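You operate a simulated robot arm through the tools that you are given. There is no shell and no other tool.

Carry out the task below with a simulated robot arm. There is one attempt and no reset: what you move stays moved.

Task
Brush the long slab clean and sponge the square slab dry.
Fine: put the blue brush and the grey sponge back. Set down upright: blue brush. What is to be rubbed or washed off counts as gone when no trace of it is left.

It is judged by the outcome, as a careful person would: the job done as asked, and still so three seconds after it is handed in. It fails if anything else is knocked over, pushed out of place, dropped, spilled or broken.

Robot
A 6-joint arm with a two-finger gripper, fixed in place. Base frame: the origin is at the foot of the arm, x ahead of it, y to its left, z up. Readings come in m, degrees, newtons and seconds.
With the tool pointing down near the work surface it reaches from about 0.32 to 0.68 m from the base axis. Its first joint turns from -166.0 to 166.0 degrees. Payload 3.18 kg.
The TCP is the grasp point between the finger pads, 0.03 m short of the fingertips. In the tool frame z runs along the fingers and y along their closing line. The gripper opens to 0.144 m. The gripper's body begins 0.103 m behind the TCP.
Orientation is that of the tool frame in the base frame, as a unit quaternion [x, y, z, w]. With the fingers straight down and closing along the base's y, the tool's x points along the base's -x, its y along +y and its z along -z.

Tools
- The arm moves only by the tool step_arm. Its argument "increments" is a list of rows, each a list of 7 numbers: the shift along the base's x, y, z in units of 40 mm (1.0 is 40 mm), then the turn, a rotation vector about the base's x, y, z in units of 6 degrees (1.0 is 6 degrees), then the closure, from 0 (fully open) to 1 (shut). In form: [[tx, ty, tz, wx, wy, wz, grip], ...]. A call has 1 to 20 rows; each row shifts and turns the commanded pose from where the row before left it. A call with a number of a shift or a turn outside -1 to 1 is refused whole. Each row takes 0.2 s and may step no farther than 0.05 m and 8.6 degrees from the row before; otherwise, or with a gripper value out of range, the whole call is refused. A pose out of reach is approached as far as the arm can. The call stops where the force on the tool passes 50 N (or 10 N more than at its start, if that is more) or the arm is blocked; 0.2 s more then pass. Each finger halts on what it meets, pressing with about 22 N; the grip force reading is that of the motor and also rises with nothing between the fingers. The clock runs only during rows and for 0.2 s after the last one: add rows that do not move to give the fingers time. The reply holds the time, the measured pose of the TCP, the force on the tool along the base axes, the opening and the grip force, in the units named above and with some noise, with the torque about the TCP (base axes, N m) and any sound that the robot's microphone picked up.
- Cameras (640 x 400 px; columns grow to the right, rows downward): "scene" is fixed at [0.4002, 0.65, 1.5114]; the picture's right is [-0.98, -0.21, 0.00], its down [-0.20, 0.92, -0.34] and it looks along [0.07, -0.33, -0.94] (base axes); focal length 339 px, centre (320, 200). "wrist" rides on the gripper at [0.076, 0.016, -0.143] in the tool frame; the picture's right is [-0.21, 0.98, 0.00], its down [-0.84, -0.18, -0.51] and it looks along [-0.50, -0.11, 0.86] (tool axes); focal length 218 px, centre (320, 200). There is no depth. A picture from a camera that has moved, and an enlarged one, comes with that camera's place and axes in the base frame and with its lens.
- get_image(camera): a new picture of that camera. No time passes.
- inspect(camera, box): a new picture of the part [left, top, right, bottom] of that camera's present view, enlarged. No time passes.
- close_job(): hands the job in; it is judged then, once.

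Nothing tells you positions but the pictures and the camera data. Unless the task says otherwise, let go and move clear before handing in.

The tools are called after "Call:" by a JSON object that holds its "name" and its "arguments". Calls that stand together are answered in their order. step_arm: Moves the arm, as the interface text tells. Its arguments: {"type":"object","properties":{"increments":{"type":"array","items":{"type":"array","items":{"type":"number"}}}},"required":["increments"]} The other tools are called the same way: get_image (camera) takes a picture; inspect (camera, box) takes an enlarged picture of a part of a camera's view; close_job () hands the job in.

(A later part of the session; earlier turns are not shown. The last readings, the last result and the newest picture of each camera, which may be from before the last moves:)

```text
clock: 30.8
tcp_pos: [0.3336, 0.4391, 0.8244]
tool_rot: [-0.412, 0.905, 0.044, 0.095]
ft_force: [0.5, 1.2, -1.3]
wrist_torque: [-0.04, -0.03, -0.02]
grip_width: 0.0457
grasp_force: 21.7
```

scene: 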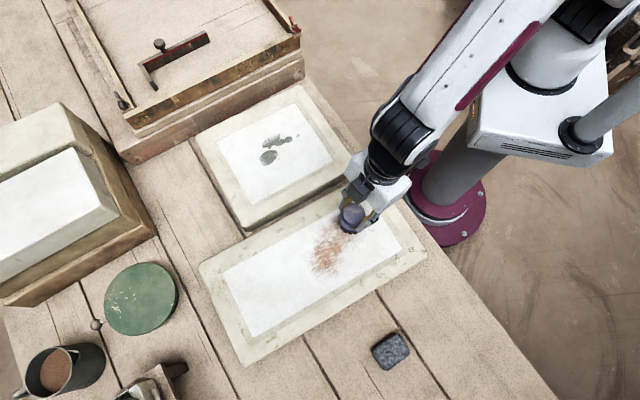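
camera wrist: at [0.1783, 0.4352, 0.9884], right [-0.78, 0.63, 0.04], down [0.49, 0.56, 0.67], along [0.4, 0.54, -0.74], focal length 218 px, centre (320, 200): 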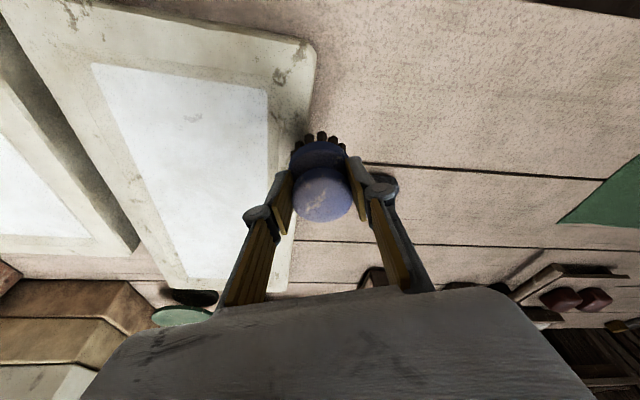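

Call:
{"name": "step_arm", "arguments": {"increments": [[0, 0, -0.03, 0, 0, 0, 1], [0, 0, 0, 0, 0, 0, 1]]}}

```text
clock: 31.4
tcp_pos: [0.3333, 0.4401, 0.8268]
tool_rot: [-0.412, 0.905, 0.044, 0.096]
ft_force: [-3.5, -1.6, 14.0]
wrist_torque: [-0.31, 0.38, 0.01]
grip_width: 0.0457
grasp_force: 22.3
```

Call:
{"name": "step_arm", "arguments": {"increments": [[-0.15, -0.325, 0.01, 0, 0, 0, 1], [-0.3, 0.0, 0, 0, 0, 0, 1], [0.4, -0.1, 0, 0, 0, 0, 1], [0.1, 0.3, 0, 0, 0, 0, 1], [-0.3, -0.2, 0, 0, 0, 0, 1], [0.25, 0.325, 0, 0, 0, 0, 1]]}}

```text
clock: 32.8
tcp_pos: [0.3324, 0.4392, 0.8255]
tool_rot: [-0.413, 0.905, 0.043, 0.094]
ft_force: [-5.5, -5.7, 15.8]
wrist_torque: [-0.2, 0.24, 0.02]
grip_width: 0.0461
grasp_force: 22.1
```

Call:
{"name": "step_arm", "arguments": {"increments": [[0.26, 0.45, 0, 0, 0, 0, 1], [0.26, 0.45, 0, 0, 0, 0, 1], [0.26, 0.45, 0, 0, 0, 0, 1]]}}

Call:
{"name": "inspect", "arguments": {"camera": "wrist", "box": [200, 0, 440, 240]}}

```text
clock: 33.6
tcp_pos: [0.3639, 0.4938, 0.8252]
tool_rot: [-0.413, 0.905, 0.043, 0.095]
ft_force: [-2.1, -4.3, 11.5]
wrist_torque: [-0.29, 0.15, 0.02]
grip_width: 0.046
grasp_force: 21.9
```

```text
1.67 times, centred on (320, 120) of wrist
camera zoom: at [0.2824, 0.4238, 0.9479], right [-0.6, 0.8, 0.04], down [0.61, 0.42, 0.67], along [0.52, 0.43, -0.74], focal length 364 px, centre (320, 333)
```

zoom: 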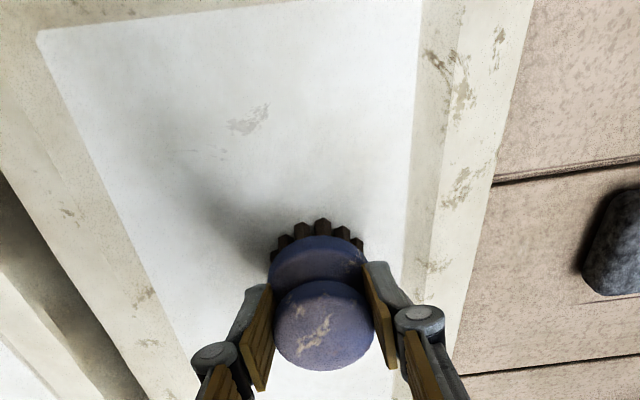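

The fleck is unaffected by firm brushing, so it belongs to the slab's surface. I'll finish this flank and the far flank, then return the brush.

Call:
{"name": "step_arm", "arguments": {"increments": [[0.26, 0.45, 0, 0, 0, 0, 1], [0.26, 0.45, 0, 0, 0, 0, 1], [0.4, 0.2, 0, 0, 0, 0, 1], [0.5, -0.2, 0, 0, 0, 0, 1], [0.5, -0.3, 0, 0, 0, 0, 1]]}}

```text
clock: 34.8
tcp_pos: [0.4414, 0.5179, 0.8243]
tool_rot: [-0.413, 0.905, 0.043, 0.095]
ft_force: [0.1, 0.1, -0.7]
wrist_torque: [0.0, -0.03, 0.04]
grip_width: 0.0456
grasp_force: 22.4
```

Call:
{"name": "step_arm", "arguments": {"increments": [[0, 0, -0.02, 0, 0, 0, 1], [0, 0, 0, 0, 0, 0, 1]]}}

```text
clock: 35.4
tcp_pos: [0.4408, 0.5185, 0.8258]
tool_rot: [-0.412, 0.905, 0.043, 0.096]
ft_force: [-1.5, -4.7, 9.1]
wrist_torque: [-0.32, 0.19, 0.05]
grip_width: 0.0459
grasp_force: 21.5
```

Call:
{"name": "step_arm", "arguments": {"increments": [[-0.55, 0.55, 0, 0, 0, 0, 1], [-0.79, -0.12, 0, 0, 0, 0, 1], [0.66, -0.235, 0, 0, 0, 0, 1], [0.66, -0.235, 0, 0, 0, 0, 1], [0.06, -0.9, 0, 0, 0, 0, 1], [-0.214, -0.454, 0, 0, 0, 0, 1], [-0.214, -0.454, 0, 0, 0, 0, 1], [-0.214, -0.454, 0, 0, 0, 0, 1]]}}

```text
clock: 37.3
tcp_pos: [0.419, 0.4308, 0.828]
tool_rot: [-0.412, 0.905, 0.047, 0.1]
ft_force: [-8.0, 3.7, 7.4]
wrist_torque: [0.19, 0.43, 0.12]
grip_width: 0.0456
grasp_force: 22.6
stopped in row 8: the force on the tool passed its limit at 52 N (the readings are from after the stop); the commanded pose is now the measured one
```

The force limit tripped near the panel's edge, so I'll lift straight off and check that nothing shifted.

Call:
{"name": "step_arm", "arguments": {"increments": [[0, 0, 0.3, 0, 0, 0, 1], [0, 0, 0.6, 0, 0, 0, 1], [0, 0, 0, 0, 0, 0, 1]]}}

Call:
{"name": "get_image", "arguments": {"camera": "scene"}}

Call:
{"name": "get_image", "arguments": {"camera": "wrist"}}

Call:
{"name": "inspect", "arguments": {"camera": "scene", "box": [180, 70, 440, 370]}}

```text
clock: 38.1
tcp_pos: [0.4211, 0.4331, 0.8648]
tool_rot: [-0.412, 0.904, 0.047, 0.1]
ft_force: [0.3, 0.0, -0.4]
wrist_torque: [-0.04, 0.02, 0.0]
grip_width: 0.0457
grasp_force: 22.4
```

```text
taken
```

scene: 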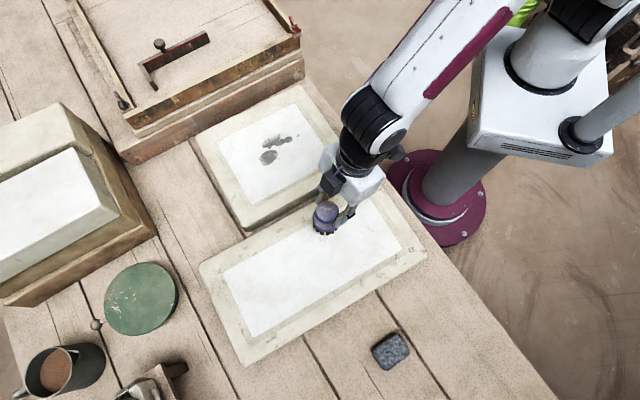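

```text
taken
camera wrist: at [0.3376, 0.3604, 0.9859], right [-0.61, 0.79, 0.05], down [0.6, 0.42, 0.68], along [0.52, 0.44, -0.73], focal length 218 px, centre (320, 200)
```

wrist: 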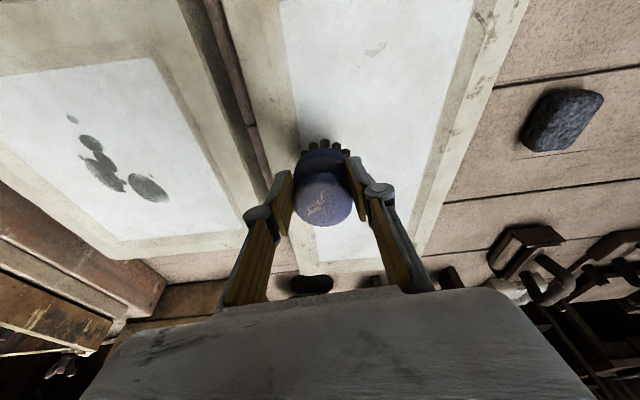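

```text
1.33 times, centred on (310, 220) of scene
camera zoom: at [0.4002, 0.65, 1.5114], right [-0.98, -0.21, 0.0], down [-0.2, 0.92, -0.34], along [0.07, -0.33, -0.94], focal length 452 px, centre (333, 173)
```

zoom: 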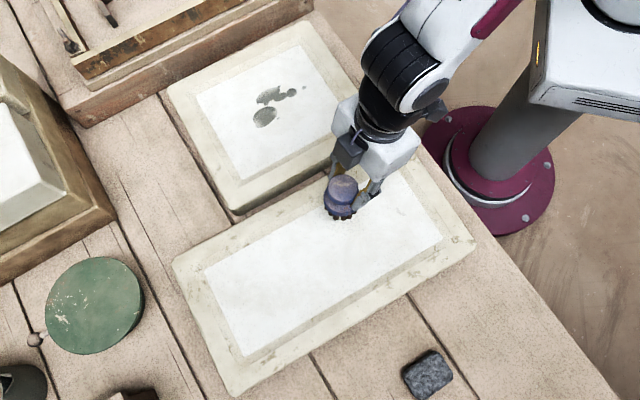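

Call:
{"name": "inspect", "arguments": {"camera": "wrist", "box": [250, 110, 390, 240]}}

Call:
{"name": "inspect", "arguments": {"camera": "scene", "box": [280, 140, 400, 250]}}

```text
3.08 times, centred on (320, 175) of wrist
camera zoom: at [0.3376, 0.3604, 0.9859], right [-0.61, 0.79, 0.05], down [0.6, 0.42, 0.68], along [0.52, 0.44, -0.73], focal length 672 px, centre (320, 277)
```

zoom: 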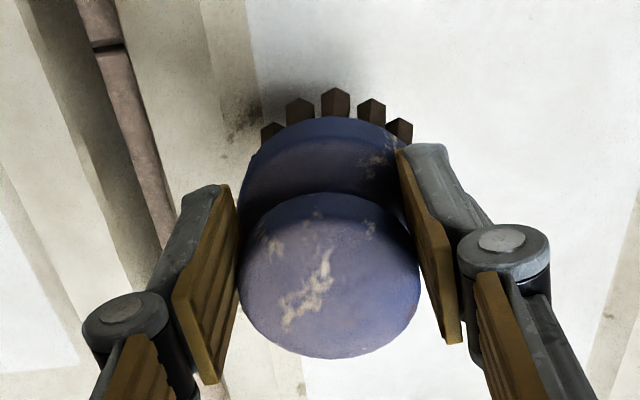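

```text
3.64 times, centred on (340, 195) of scene
camera zoom: at [0.4002, 0.65, 1.5114], right [-0.98, -0.21, 0.0], down [-0.2, 0.92, -0.34], along [0.07, -0.33, -0.94], focal length 1231 px, centre (247, 218)
```

zoom: 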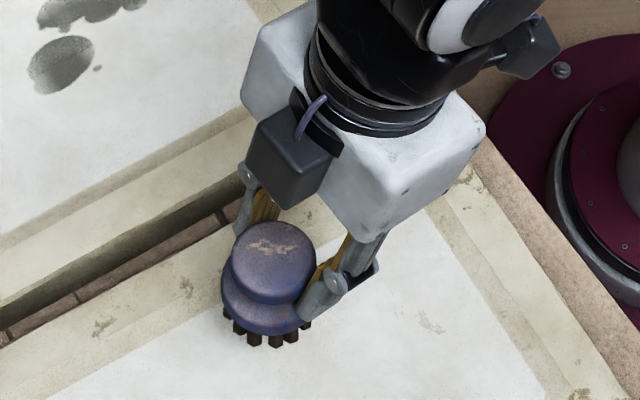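

The brush twisted about 5° in the grip during that spike. I'll compare the slab position with the earlier crop before returning the brush.

Call:
{"name": "inspect", "arguments": {"camera": "scene", "box": [280, 170, 440, 300]}}

Call:
{"name": "inspect", "arguments": {"camera": "scene", "box": [200, 250, 300, 360]}}

```text
3.08 times, centred on (360, 235) of scene
camera zoom: at [0.4002, 0.65, 1.5114], right [-0.98, -0.21, 0.0], down [-0.2, 0.92, -0.34], along [0.07, -0.33, -0.94], focal length 1042 px, centre (197, 92)
```

zoom: 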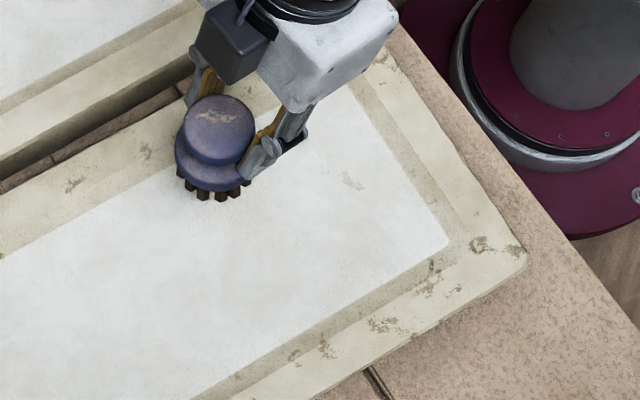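

```text
3.64 times, centred on (250, 305) of scene
camera zoom: at [0.4002, 0.65, 1.5114], right [-0.98, -0.21, 0.0], down [-0.2, 0.92, -0.34], along [0.07, -0.33, -0.94], focal length 1231 px, centre (574, -182)
```

zoom: 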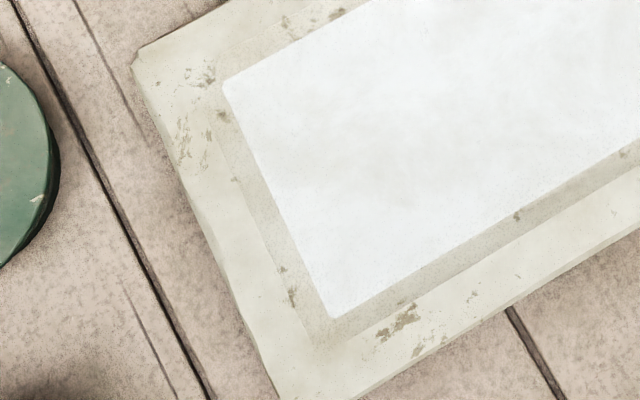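

The slab has not moved. I'll carry the brush back above its original spot and level it by tilting the tool back 6°.

Call:
{"name": "step_arm", "arguments": {"increments": [[-0.789, 0.418, 0.01, 0, 0, 0.51, 1], [-0.789, 0.418, 0.01, 0, 0, 0.51, 1], [-0.789, 0.418, 0.01, 0, 0, 0.51, 1], [-0.789, 0.418, 0.01, 0, 0, 0.51, 1], [-0.789, 0.418, 0.01, 0, 0, 0.51, 1], [-0.789, 0.418, 0.01, 0, 0, 0.51, 1], [-0.789, 0.418, 0.01, 0, 0, 0.51, 1], [-0.789, 0.418, 0.01, 0, 0, 0.51, 1], [0, 0, 0, -0.958, 0.286, 0, 1], [0, 0, 0, 0, 0, 0, 1]]}}

Call:
{"name": "inspect", "arguments": {"camera": "scene", "box": [380, 260, 500, 350]}}

Call:
{"name": "get_image", "arguments": {"camera": "wrist"}}

Call:
{"name": "inspect", "arguments": {"camera": "scene", "box": [290, 175, 390, 285]}}

```text
clock: 40.3
tcp_pos: [0.1674, 0.5636, 0.868]
tool_rot: [-0.597, 0.8, 0.036, 0.046]
ft_force: [0.2, -0.1, -1.1]
wrist_torque: [-0.02, 0.0, 0.0]
grip_width: 0.0456
grasp_force: 21.9
```

```text
4.44 times, centred on (440, 305) of scene
camera zoom: at [0.4002, 0.65, 1.5114], right [-0.98, -0.21, 0.0], down [-0.2, 0.92, -0.34], along [0.07, -0.33, -0.94], focal length 1505 px, centre (-213, -267)
```

zoom: 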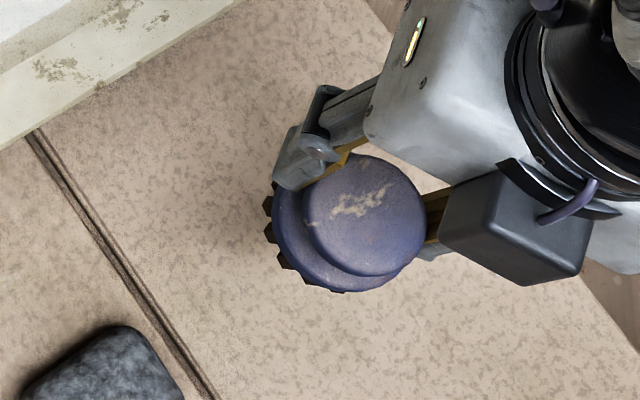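

```text
taken
camera wrist: at [0.1254, 0.4783, 1.0], right [-0.88, 0.48, 0.03], down [0.39, 0.69, 0.6], along [0.27, 0.54, -0.8], focal length 218 px, centre (320, 200)
```

wrist: 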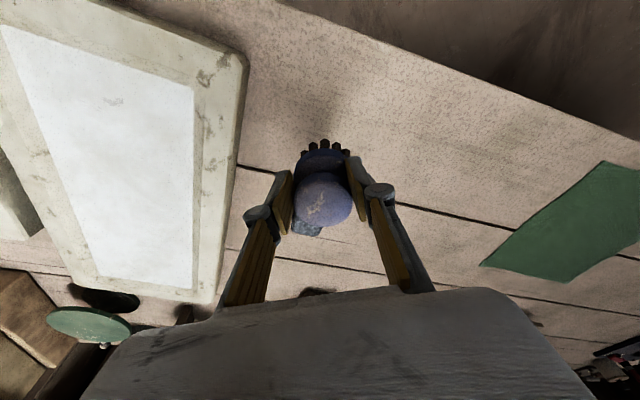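

```text
3.64 times, centred on (340, 230) of scene
camera zoom: at [0.4002, 0.65, 1.5114], right [-0.98, -0.21, 0.0], down [-0.2, 0.92, -0.34], along [0.07, -0.33, -0.94], focal length 1231 px, centre (247, 91)
```

zoom: 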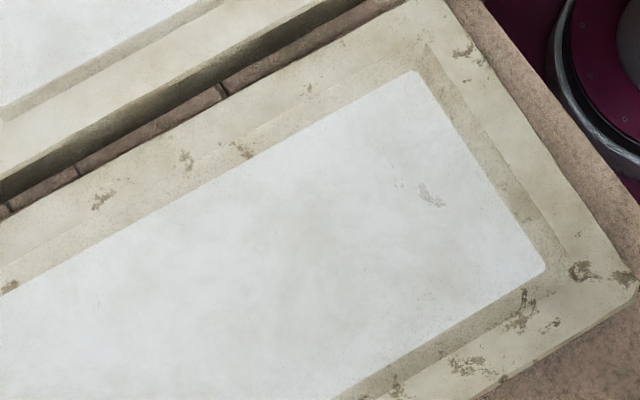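

Call:
{"name": "inspect", "arguments": {"camera": "wrist", "box": [250, 110, 390, 240]}}

```text
3.08 times, centred on (320, 175) of wrist
camera zoom: at [0.1254, 0.4783, 1.0], right [-0.88, 0.48, 0.03], down [0.39, 0.69, 0.6], along [0.27, 0.54, -0.8], focal length 672 px, centre (320, 277)
```

zoom: 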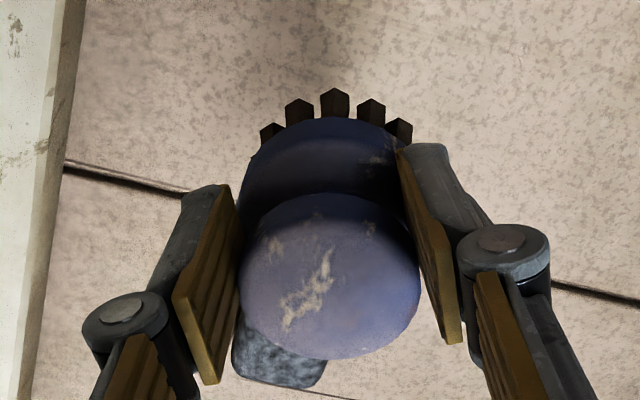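

Call:
{"name": "step_arm", "arguments": {"increments": [[0, 0, -0.4, -0.115, -0.383, 0, 1], [0, 0, -0.5, 0, 0, 0, 1], [0, 0, -0.5, 0, 0, 0, 1], [0, 0, -0.35, 0, 0, 0, 1], [0, 0, 0, 0, 0, 0, 1]]}}

Call:
{"name": "inspect", "arguments": {"camera": "scene", "box": [380, 260, 500, 350]}}

```text
clock: 41.5
tcp_pos: [0.1685, 0.5634, 0.7988]
tool_rot: [-0.598, 0.799, 0.019, 0.059]
ft_force: [0.8, 0.6, -0.6]
wrist_torque: [-0.03, -0.01, 0.02]
grip_width: 0.0453
grasp_force: 22.6
```

```text
4.44 times, centred on (440, 305) of scene
camera zoom: at [0.4002, 0.65, 1.5114], right [-0.98, -0.21, 0.0], down [-0.2, 0.92, -0.34], along [0.07, -0.33, -0.94], focal length 1505 px, centre (-213, -267)
```

zoom: 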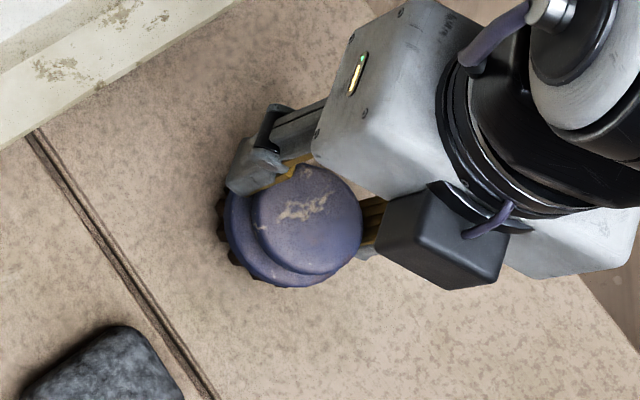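

Call:
{"name": "inspect", "arguments": {"camera": "scene", "box": [415, 284, 463, 324]}}

Call:
{"name": "get_image", "arguments": {"camera": "wrist"}}

```text
10.00 times, centred on (439, 304) of scene
camera zoom: at [0.4002, 0.65, 1.5114], right [-0.98, -0.21, 0.0], down [-0.2, 0.92, -0.34], along [0.07, -0.33, -0.94], focal length 3386 px, centre (-870, -840)
```

zoom: 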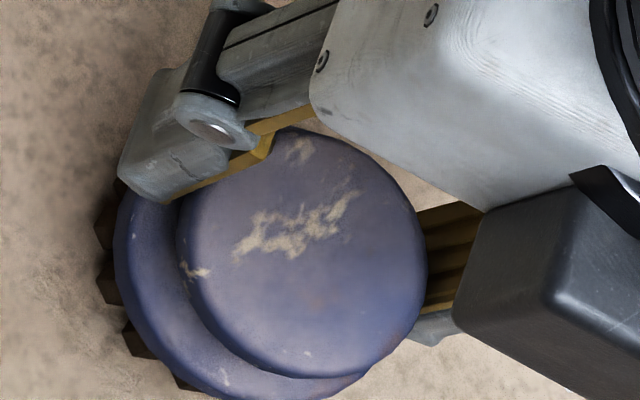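

```text
taken
camera wrist: at [0.1203, 0.4793, 0.9291], right [-0.88, 0.48, -0.01], down [0.37, 0.7, 0.61], along [0.3, 0.53, -0.79], focal length 218 px, centre (320, 200)
```

wrist: 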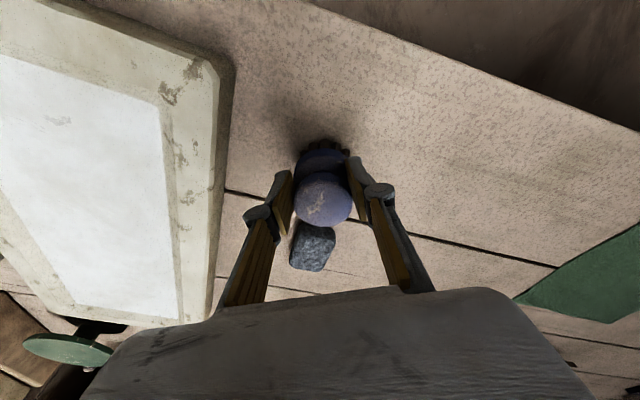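

Call:
{"name": "inspect", "arguments": {"camera": "scene", "box": [412, 290, 460, 330]}}

Call:
{"name": "inspect", "arguments": {"camera": "wrist", "box": [272, 120, 368, 240]}}

```text
10.00 times, centred on (436, 310) of scene
camera zoom: at [0.4002, 0.65, 1.5114], right [-0.98, -0.21, 0.0], down [-0.2, 0.92, -0.34], along [0.07, -0.33, -0.94], focal length 3386 px, centre (-840, -900)
```

zoom: 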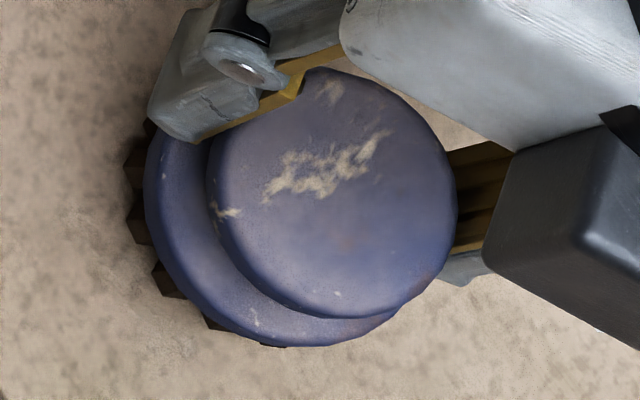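

```text
3.33 times, centred on (320, 180) of wrist
camera zoom: at [0.1203, 0.4793, 0.9291], right [-0.88, 0.48, -0.01], down [0.37, 0.7, 0.61], along [0.3, 0.53, -0.79], focal length 728 px, centre (320, 267)
```

zoom: 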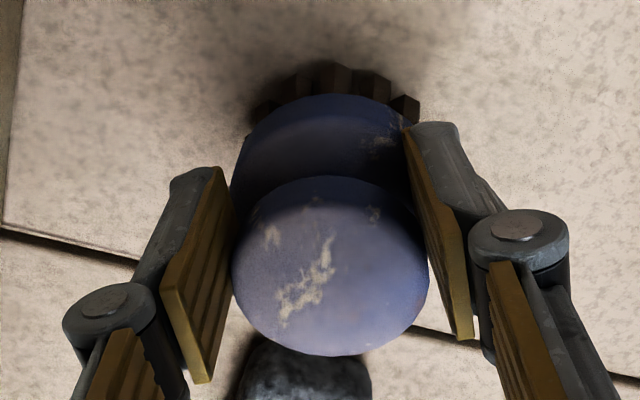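

The brush looks close to upright and within about 3 mm of its original spot. I'll make small corrections and lower it towards contact.

Call:
{"name": "step_arm", "arguments": {"increments": [[0, -0.05, -0.1, 0.08, -0.2, 0, 1], [0, 0, -0.08, 0, 0, 0, 1], [0, 0, 0, 0, 0, 0, 1]]}}

```text
clock: 42.3
tcp_pos: [0.1679, 0.562, 0.7899]
tool_rot: [-0.598, 0.798, 0.016, 0.07]
ft_force: [0.5, 0.8, -0.5]
wrist_torque: [0.03, -0.02, 0.0]
grip_width: 0.0458
grasp_force: 21.8
```

Call:
{"name": "step_arm", "arguments": {"increments": [[0, 0, -0.05, 0, 0, 0, 1], [0, 0, 0, 0, 0, 0, 1]]}}

```text
clock: 42.9
tcp_pos: [0.1681, 0.5619, 0.7891]
tool_rot: [-0.599, 0.798, 0.017, 0.069]
ft_force: [0.2, -1.0, 3.8]
wrist_torque: [-0.16, -0.1, -0.02]
grip_width: 0.0456
grasp_force: 22.4
```

Call:
{"name": "step_arm", "arguments": {"increments": [[0, 0, 0.03, -0.095, -0.32, 0, 1], [0, 0, -0.03, 0, 0, 0, 1], [0, 0, 0, 0, 0, 0, 1]]}}

Call:
{"name": "inspect", "arguments": {"camera": "scene", "box": [412, 290, 460, 330]}}

```text
clock: 43.7
tcp_pos: [0.1665, 0.562, 0.7868]
tool_rot: [-0.598, 0.797, 0.002, 0.081]
ft_force: [-1.8, -2.4, 8.4]
wrist_torque: [-0.12, 0.3, 0.05]
grip_width: 0.0458
grasp_force: 22.3
```

```text
10.00 times, centred on (436, 310) of scene
camera zoom: at [0.4002, 0.65, 1.5114], right [-0.98, -0.21, 0.0], down [-0.2, 0.92, -0.34], along [0.07, -0.33, -0.94], focal length 3386 px, centre (-840, -900)
```

zoom: 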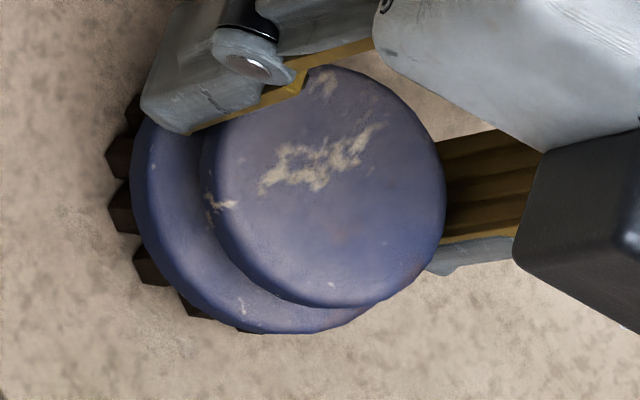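

Contact is made and the brush is within about a millimetre of its original place. I'll even out the tilt slightly and release.

Call:
{"name": "step_arm", "arguments": {"increments": [[0, 0, 0.01, 0.048, 0.16, 0, 1], [0, 0, 0, 0, 0, 0, 1]]}}

```text
clock: 44.3
tcp_pos: [0.1665, 0.5623, 0.7873]
tool_rot: [-0.598, 0.798, 0.009, 0.076]
ft_force: [1.8, -0.4, 4.2]
wrist_torque: [-0.11, -0.17, 0.0]
grip_width: 0.0457
grasp_force: 21.9
```

Call:
{"name": "step_arm", "arguments": {"increments": [[0, 0, 0, 0, 0, 0, 0.64], [0, 0, 0, 0, 0, 0, 0.6], [0, 0, 0, 0, 0, 0, 0.5], [0, 0, 0, 0, 0, 0, 0.4], [0, 0, 0, 0, 0, 0, 0.3], [0, 0, 0, 0, 0, 0, 0.3]]}}

Call:
{"name": "inspect", "arguments": {"camera": "scene", "box": [360, 275, 460, 385]}}

Call:
{"name": "get_image", "arguments": {"camera": "wrist"}}

```text
clock: 45.7
tcp_pos: [0.1672, 0.5615, 0.7876]
tool_rot: [-0.599, 0.797, 0.009, 0.075]
ft_force: [-0.5, 0.3, -1.2]
wrist_torque: [0.0, -0.01, -0.02]
grip_width: 0.1005
grasp_force: 0.1
```

```text
3.64 times, centred on (410, 330) of scene
camera zoom: at [0.4002, 0.65, 1.5114], right [-0.98, -0.21, 0.0], down [-0.2, 0.92, -0.34], along [0.07, -0.33, -0.94], focal length 1231 px, centre (-7, -273)
```

zoom: 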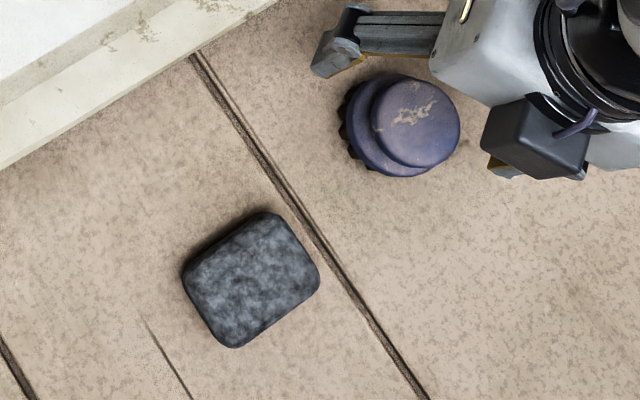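

```text
taken
camera wrist: at [0.1139, 0.4767, 0.9174], right [-0.88, 0.48, -0.05], down [0.35, 0.7, 0.63], along [0.33, 0.53, -0.78], focal length 218 px, centre (320, 200)
```

wrist: 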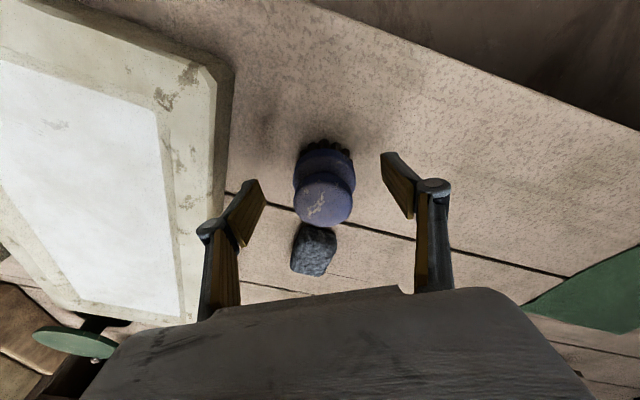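

The brush stands upright at its original spot. I'll rise clear, then swing over to the sponge with the fingers lined up across its short side and a 12° outward tilt.

Call:
{"name": "step_arm", "arguments": {"increments": [[0, 0, 0.5, 0, 0, 0, 0.3], [0, 0, 0.75, 0, 0, 0, 0.3], [0, 0, 0.75, 0, 0, 0, 0.3], [0, 0, 0, 0.17, 0.0403, -0.788, 0.3], [0.298, 0.464, 0, 0.17, 0.0403, -0.788, 0.3], [0.298, 0.464, -0.2, 0.17, 0.0403, -0.788, 0.3], [0.298, 0.464, -0.3, 0.17, 0.0403, -0.788, 0.3], [0.298, 0.464, -0.3, 0.17, 0.0403, -0.788, 0.3], [0.298, 0.464, -0.3, 0.17, 0.0403, -0.788, 0.3], [0.298, 0.464, -0.3, 0, 0, 0, 0.3], [0, 0, 0, 0, 0, 0, 0.3]]}}

Call:
{"name": "get_image", "arguments": {"camera": "wrist"}}

Call:
{"name": "inspect", "arguments": {"camera": "scene", "box": [350, 270, 470, 390]}}

```text
clock: 48.1
tcp_pos: [0.2356, 0.6746, 0.8114]
tool_rot: [-0.379, 0.919, 0.04, 0.096]
ft_force: [0.0, -0.3, -0.4]
wrist_torque: [0.03, 0.01, 0.01]
grip_width: 0.101
grasp_force: 0.1
```

```text
taken
camera wrist: at [0.1506, 0.61, 0.9338], right [-0.55, 0.84, 0.04], down [0.64, 0.38, 0.67], along [0.55, 0.39, -0.74], focal length 218 px, centre (320, 200)
```

wrist: 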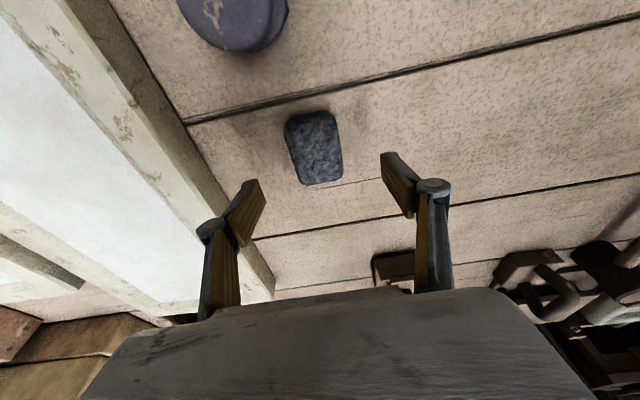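

```text
3.33 times, centred on (410, 330) of scene
camera zoom: at [0.4002, 0.65, 1.5114], right [-0.98, -0.21, 0.0], down [-0.2, 0.92, -0.34], along [0.07, -0.33, -0.94], focal length 1129 px, centre (20, -233)
```

zoom: 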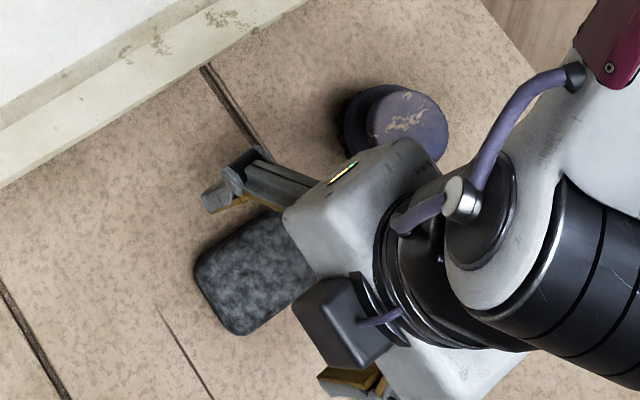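

Call:
{"name": "inspect", "arguments": {"camera": "wrist", "box": [264, 95, 360, 200]}}

```text
3.81 times, centred on (312, 148) of wrist
camera zoom: at [0.1506, 0.61, 0.9338], right [-0.55, 0.84, 0.04], down [0.64, 0.38, 0.67], along [0.55, 0.39, -0.74], focal length 832 px, centre (350, 400)
```

zoom: 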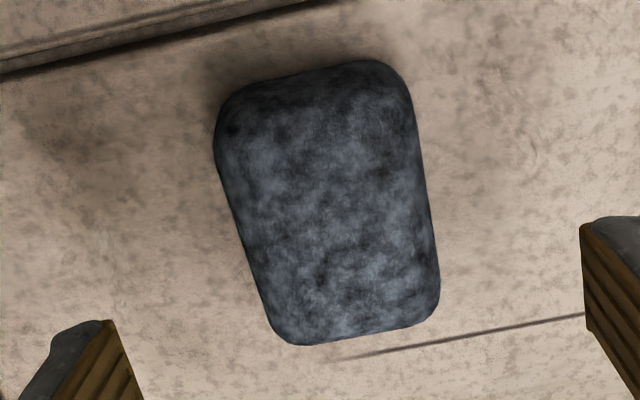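

The sponge lines up well with the fingers; I'll nudge 5 mm to centre and lower around it, leaving clearance to the table.

Call:
{"name": "step_arm", "arguments": {"increments": [[0.14, -0.035, 0, 0, 0, 0, 0.3], [0, 0, -0.4, 0, 0, 0, 0.3], [0, 0, -0.4, 0, 0, 0, 0.3], [0, 0, -0.35, 0, 0, 0, 0.3], [0, 0, 0, 0, 0, 0, 0.3]]}}

Call:
{"name": "get_image", "arguments": {"camera": "wrist"}}

Call:
{"name": "inspect", "arguments": {"camera": "scene", "box": [350, 270, 470, 390]}}

```text
clock: 49.3
tcp_pos: [0.2434, 0.6717, 0.7672]
tool_rot: [-0.38, 0.919, 0.04, 0.097]
ft_force: [0.1, -0.5, -0.5]
wrist_torque: [0.02, 0.01, 0.02]
grip_width: 0.1007
grasp_force: 0.1
```

```text
taken
camera wrist: at [0.1575, 0.6078, 0.8898], right [-0.55, 0.84, 0.04], down [0.64, 0.38, 0.67], along [0.55, 0.39, -0.74], focal length 218 px, centre (320, 200)
```

wrist: 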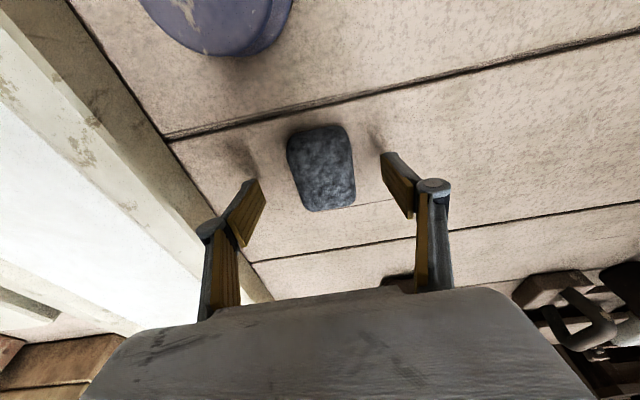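

```text
3.33 times, centred on (410, 330) of scene
camera zoom: at [0.4002, 0.65, 1.5114], right [-0.98, -0.21, 0.0], down [-0.2, 0.92, -0.34], along [0.07, -0.33, -0.94], focal length 1129 px, centre (20, -233)
```

zoom: 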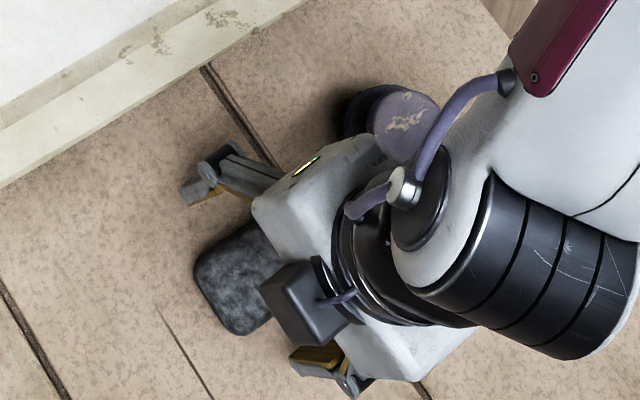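

Call:
{"name": "step_arm", "arguments": {"increments": [[0, 0, -0.25, 0, 0, 0, 0.3], [0, 0, 0, 0, 0, 0, 0.3], [0, 0, 0, 0, 0, 0, 0.5], [0, 0, 0, 0, 0, 0, 0.7], [0, 0, 0, 0, 0, 0, 1], [0, 0, 0, 0, 0, 0, 1], [0, 0, 0, 0, 0, 0, 1]]}}

Call:
{"name": "get_image", "arguments": {"camera": "wrist"}}

Call:
{"name": "inspect", "arguments": {"camera": "scene", "box": [350, 270, 470, 390]}}

```text
clock: 50.9
tcp_pos: [0.2435, 0.673, 0.7556]
tool_rot: [-0.38, 0.919, 0.04, 0.096]
ft_force: [-0.1, 1.0, 2.1]
wrist_torque: [0.08, -0.02, -0.04]
grip_width: 0.0487
grasp_force: 22.8
```

```text
taken
camera wrist: at [0.157, 0.6087, 0.8792], right [-0.55, 0.84, 0.04], down [0.64, 0.38, 0.67], along [0.55, 0.39, -0.74], focal length 218 px, centre (320, 200)
```

wrist: 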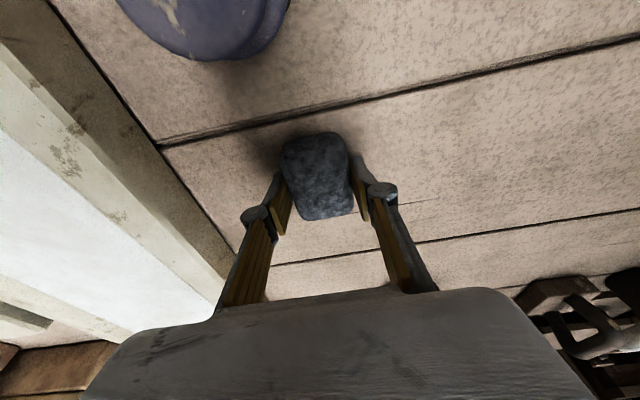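

```text
3.33 times, centred on (410, 330) of scene
camera zoom: at [0.4002, 0.65, 1.5114], right [-0.98, -0.21, 0.0], down [-0.2, 0.92, -0.34], along [0.07, -0.33, -0.94], focal length 1129 px, centre (20, -233)
```

zoom: 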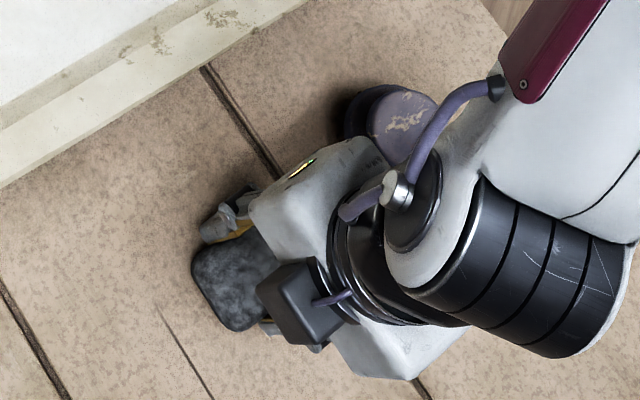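

The sponge is gripped (about 49 mm across). I'll lift it gently and check it.

Call:
{"name": "step_arm", "arguments": {"increments": [[0, 0, 0.3, 0, 0, 0, 1], [0, 0, 0.6, 0, 0, 0, 1], [-0.2, -0.5, 0.6, 0, 0, 0, 1], [-0.2, -0.5, 0.4, 0, 0, 0, 1], [0, 0, 0, 0, 0, 0, 1]]}}

Call:
{"name": "get_image", "arguments": {"camera": "wrist"}}

Call:
{"name": "get_image", "arguments": {"camera": "scene"}}

```text
clock: 52.1
tcp_pos: [0.226, 0.6337, 0.8333]
tool_rot: [-0.38, 0.919, 0.04, 0.097]
ft_force: [0.5, 0.3, -0.7]
wrist_torque: [-0.02, 0.0, 0.02]
grip_width: 0.049
grasp_force: 22.1
```

```text
taken
camera wrist: at [0.1394, 0.5686, 0.9563], right [-0.55, 0.84, 0.04], down [0.64, 0.38, 0.67], along [0.55, 0.39, -0.74], focal length 218 px, centre (320, 200)
```

wrist: 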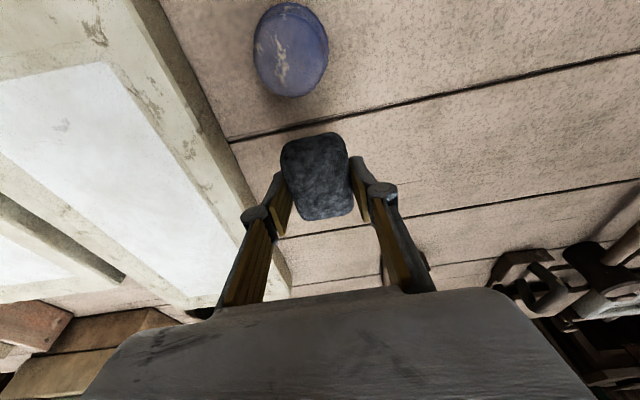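

```text
taken
```

scene: 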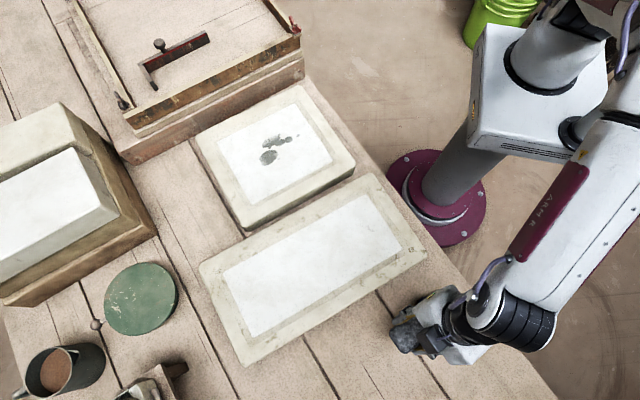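

Sponge held, brush still upright. Now carrying the sponge over to the square slab.

Call:
{"name": "step_arm", "arguments": {"increments": [[0.696, -0.797, 0, 0, 0, 0, 1], [0.696, -0.797, 0, 0, 0, 0, 1], [0.696, -0.797, 0, 0, 0, 0, 1], [0.696, -0.797, 0, 0, 0, 0, 1], [0.696, -0.797, 0, 0, 0, 0, 1], [0.696, -0.797, 0, 0, 0, 0, 1], [0.696, -0.797, 0, 0, 0, 0, 1], [0.696, -0.797, 0, 0, 0, 0, 1], [0.696, -0.797, 0, 0, 0, 0, 1], [0.696, -0.797, 0, 0, 0, 0, 1], [0.696, -0.797, 0, 0, 0, 0, 1], [0.696, -0.797, 0, 0, 0, 0, 1], [0, 0, 0, 0, 0, 0, 1]]}}

Call:
{"name": "get_image", "arguments": {"camera": "wrist"}}

Call:
{"name": "inspect", "arguments": {"camera": "scene", "box": [190, 80, 350, 200]}}

```text
clock: 54.9
tcp_pos: [0.5639, 0.2478, 0.832]
tool_rot: [-0.38, 0.919, 0.04, 0.097]
ft_force: [-0.2, -0.3, 0.4]
wrist_torque: [0.0, 0.02, 0.01]
grip_width: 0.0489
grasp_force: 22.1
```

```text
taken
camera wrist: at [0.4763, 0.1843, 0.9552], right [-0.55, 0.84, 0.04], down [0.64, 0.38, 0.67], along [0.55, 0.39, -0.74], focal length 218 px, centre (320, 200)
```

wrist: 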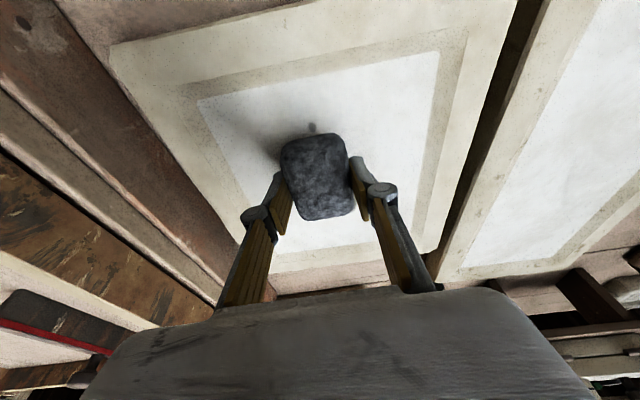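

```text
3.33 times, centred on (270, 140) of scene
camera zoom: at [0.4002, 0.65, 1.5114], right [-0.98, -0.21, 0.0], down [-0.2, 0.92, -0.34], along [0.07, -0.33, -0.94], focal length 1129 px, centre (487, 400)
```

zoom: 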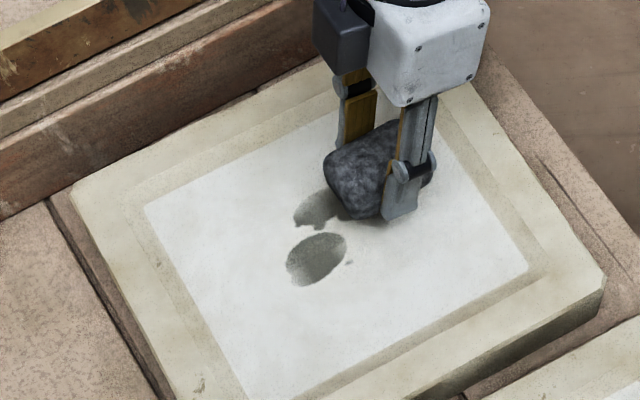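

Call:
{"name": "step_arm", "arguments": {"increments": [[0, 0, -0.4, 0, 0, 0, 1], [0, 0, -0.25, 0, 0, 0, 1], [0, 0, 0, 0, 0, 0, 1]]}}

```text
clock: 55.7
tcp_pos: [0.5613, 0.249, 0.8053]
tool_rot: [-0.38, 0.919, 0.04, 0.096]
ft_force: [-0.3, 0.2, 0.2]
wrist_torque: [0.02, 0.03, -0.02]
grip_width: 0.0489
grasp_force: 22.0
```

Call:
{"name": "step_arm", "arguments": {"increments": [[0, 0, -0.08, 0, 0, 0, 1], [0, 0, 0, 0, 0, 0, 1]]}}

```text
clock: 56.3
tcp_pos: [0.5617, 0.249, 0.8036]
tool_rot: [-0.38, 0.919, 0.041, 0.098]
ft_force: [-0.5, -1.0, 6.3]
wrist_torque: [0.09, 0.14, 0.0]
grip_width: 0.0488
grasp_force: 21.9
```

Contact at about 6 N. I'll wipe along the slab in gentle strokes, checking force.

Call:
{"name": "step_arm", "arguments": {"increments": [[-0.274, -0.257, 0, 0, 0, 0, 1], [0.365, 0.3425, 0, 0, 0, 0, 1], [0.365, 0.3425, 0, 0, 0, 0, 1]]}}

Call:
{"name": "inspect", "arguments": {"camera": "scene", "box": [190, 80, 350, 200]}}

Call:
{"name": "get_image", "arguments": {"camera": "wrist"}}

```text
clock: 57.1
tcp_pos: [0.5804, 0.2663, 0.8031]
tool_rot: [-0.38, 0.919, 0.04, 0.097]
ft_force: [-1.8, -3.5, 5.0]
wrist_torque: [0.02, 0.04, 0.05]
grip_width: 0.0488
grasp_force: 21.9
```

```text
3.33 times, centred on (270, 140) of scene
camera zoom: at [0.4002, 0.65, 1.5114], right [-0.98, -0.21, 0.0], down [-0.2, 0.92, -0.34], along [0.07, -0.33, -0.94], focal length 1129 px, centre (487, 400)
```

zoom: 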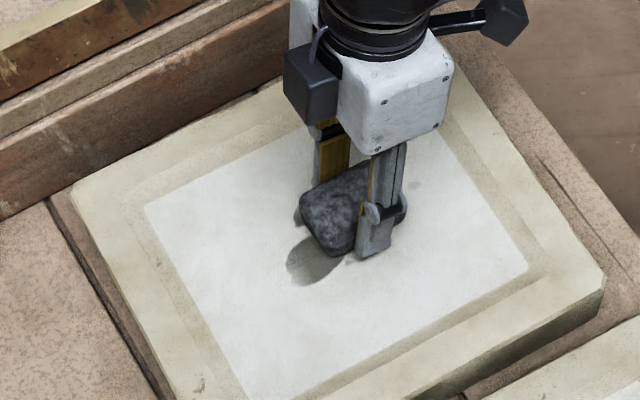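

```text
taken
camera wrist: at [0.4937, 0.203, 0.9261], right [-0.55, 0.84, 0.04], down [0.64, 0.38, 0.67], along [0.54, 0.39, -0.74], focal length 218 px, centre (320, 200)
```

wrist: 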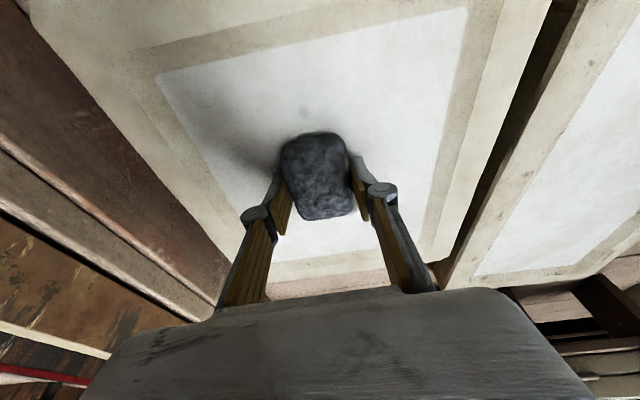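

Call:
{"name": "step_arm", "arguments": {"increments": [[0.365, 0.3425, 0, 0, 0, 0, 1], [0.365, 0.3425, 0, 0, 0, 0, 1], [0.2, 0.19, 0, 0, 0, 0, 1], [-0.343, 0.365, 0, 0, 0, 0, 1], [-0.365, -0.3425, 0, 0, 0, 0, 1], [-0.365, -0.3425, 0, 0, 0, 0, 1]]}}

Call:
{"name": "inspect", "arguments": {"camera": "scene", "box": [190, 80, 350, 200]}}

```text
clock: 58.5
tcp_pos: [0.5732, 0.2892, 0.804]
tool_rot: [-0.381, 0.919, 0.04, 0.097]
ft_force: [0.5, 1.6, 1.9]
wrist_torque: [0.07, 0.06, -0.02]
grip_width: 0.0488
grasp_force: 21.9
```

```text
3.33 times, centred on (270, 140) of scene
camera zoom: at [0.4002, 0.65, 1.5114], right [-0.98, -0.21, 0.0], down [-0.2, 0.92, -0.34], along [0.07, -0.33, -0.94], focal length 1129 px, centre (487, 400)
```

zoom: 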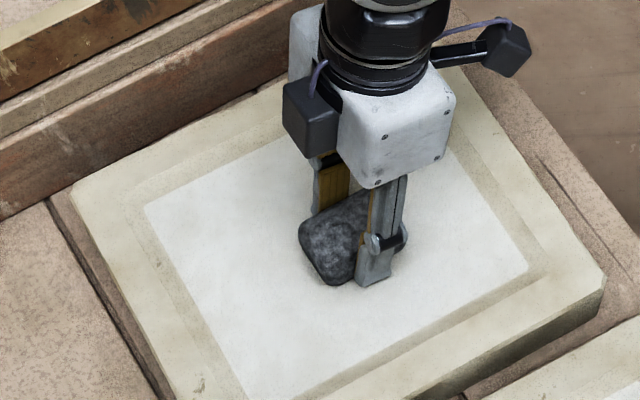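

Call:
{"name": "step_arm", "arguments": {"increments": [[-0.365, -0.3425, -0.02, 0, 0, 0, 1], [-0.365, -0.3425, 0, 0, 0, 0, 1], [0.373, -0.398, 0, 0, 0, 0, 1], [0.373, -0.398, 0, 0, 0, 0, 1], [-0.456, -0.428, 0, 0, 0, 0, 1]]}}

Call:
{"name": "inspect", "arguments": {"camera": "scene", "box": [190, 80, 350, 200]}}

Call:
{"name": "get_image", "arguments": {"camera": "wrist"}}

```text
clock: 59.7
tcp_pos: [0.5567, 0.2122, 0.8032]
tool_rot: [-0.38, 0.919, 0.04, 0.098]
ft_force: [1.4, 2.3, 3.7]
wrist_torque: [0.07, 0.07, 0.0]
grip_width: 0.0487
grasp_force: 22.2
```

```text
3.33 times, centred on (270, 140) of scene
camera zoom: at [0.4002, 0.65, 1.5114], right [-0.98, -0.21, 0.0], down [-0.2, 0.92, -0.34], along [0.07, -0.33, -0.94], focal length 1129 px, centre (487, 400)
```

zoom: 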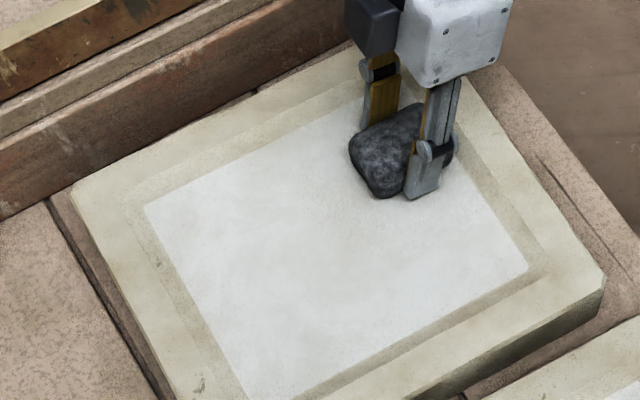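

```text
taken
camera wrist: at [0.4701, 0.1482, 0.9258], right [-0.55, 0.84, 0.04], down [0.63, 0.38, 0.67], along [0.55, 0.39, -0.74], focal length 218 px, centre (320, 200)
```

wrist: 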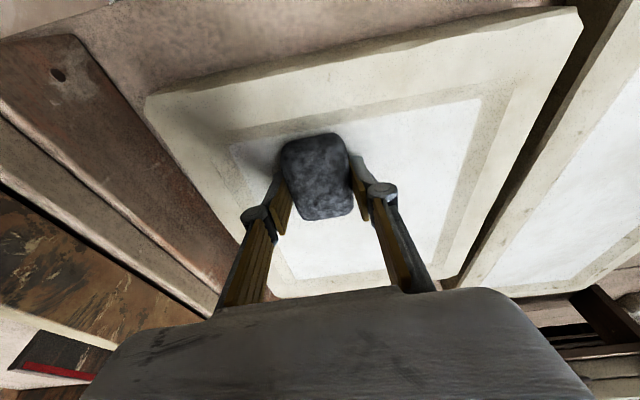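

Call:
{"name": "step_arm", "arguments": {"increments": [[0.347, 0.325, 0, 0, 0, 0, 1], [0.347, 0.325, 0, 0, 0, 0, 1], [0.347, 0.325, 0, 0, 0, 0, 1], [0.347, 0.325, 0, 0, 0, 0, 1], [0.347, 0.325, 0, 0, 0, 0, 1]]}}

Call:
{"name": "inspect", "arguments": {"camera": "scene", "box": [190, 80, 350, 200]}}

Call:
{"name": "inspect", "arguments": {"camera": "wrist", "box": [160, 20, 480, 220]}}

```text
clock: 60.9
tcp_pos: [0.6236, 0.2774, 0.8029]
tool_rot: [-0.38, 0.919, 0.04, 0.096]
ft_force: [-2.2, -2.5, 5.2]
wrist_torque: [-0.03, -0.02, 0.01]
grip_width: 0.0491
grasp_force: 22.0
```

```text
3.33 times, centred on (270, 140) of scene
camera zoom: at [0.4002, 0.65, 1.5114], right [-0.98, -0.21, 0.0], down [-0.2, 0.92, -0.34], along [0.07, -0.33, -0.94], focal length 1129 px, centre (487, 400)
```

zoom: 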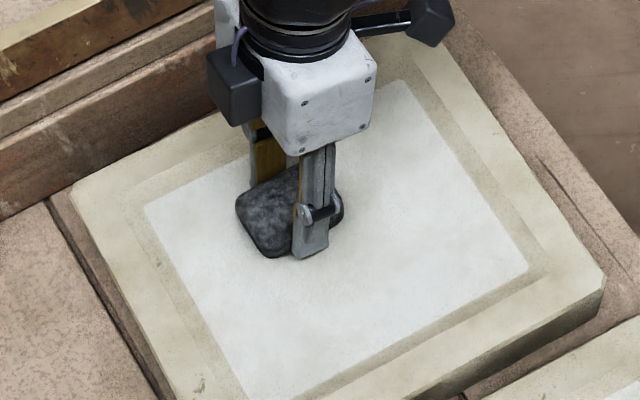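

```text
2.00 times, centred on (320, 120) of wrist
camera zoom: at [0.5381, 0.2132, 0.926], right [-0.55, 0.84, 0.04], down [0.64, 0.38, 0.67], along [0.55, 0.39, -0.74], focal length 436 px, centre (320, 360)
```

zoom: 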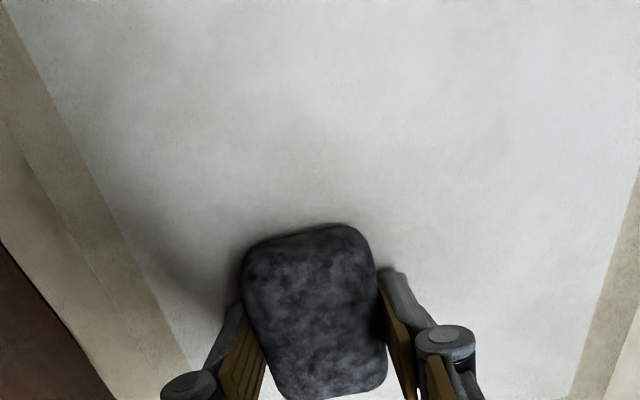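

The slab looks dry; one more overlapping stroke back through the middle, then I'll lift and inspect.

Call:
{"name": "step_arm", "arguments": {"increments": [[-0.317, 0.905, 0, 0, 0, 0, 1], [-0.339, -0.407, 0, 0, 0, 0, 1], [-0.339, -0.407, 0, 0, 0, 0, 1], [-0.339, -0.407, 0, 0, 0, 0, 1], [-0.339, -0.407, 0, 0, 0, 0, 1], [-0.339, -0.407, 0, 0, 0, 0, 1], [0, 0, 0.3, 0, 0, 0, 1], [0, 0, 0.5, 0, 0, 0, 1], [0, 0, 0, 0, 0, 0, 1]]}}

Call:
{"name": "get_image", "arguments": {"camera": "wrist"}}

Call:
{"name": "inspect", "arguments": {"camera": "scene", "box": [190, 80, 350, 200]}}

```text
clock: 62.9
tcp_pos: [0.5456, 0.2328, 0.8358]
tool_rot: [-0.38, 0.919, 0.04, 0.096]
ft_force: [-0.1, 0.5, -0.3]
wrist_torque: [0.01, -0.03, 0.0]
grip_width: 0.0487
grasp_force: 22.1
```

```text
taken
camera wrist: at [0.46, 0.1696, 0.9589], right [-0.55, 0.84, 0.04], down [0.64, 0.38, 0.67], along [0.55, 0.39, -0.74], focal length 218 px, centre (320, 200)
```

wrist: 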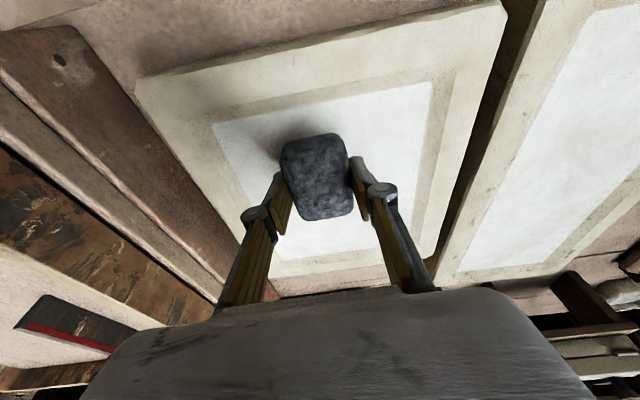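

```text
3.33 times, centred on (270, 140) of scene
camera zoom: at [0.4002, 0.65, 1.5114], right [-0.98, -0.21, 0.0], down [-0.2, 0.92, -0.34], along [0.07, -0.33, -0.94], focal length 1129 px, centre (487, 400)
```

zoom: 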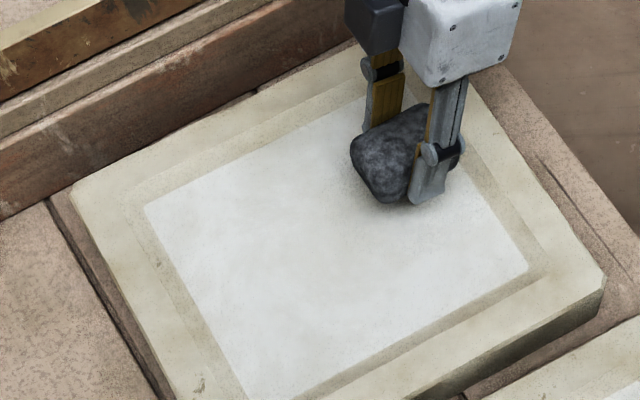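

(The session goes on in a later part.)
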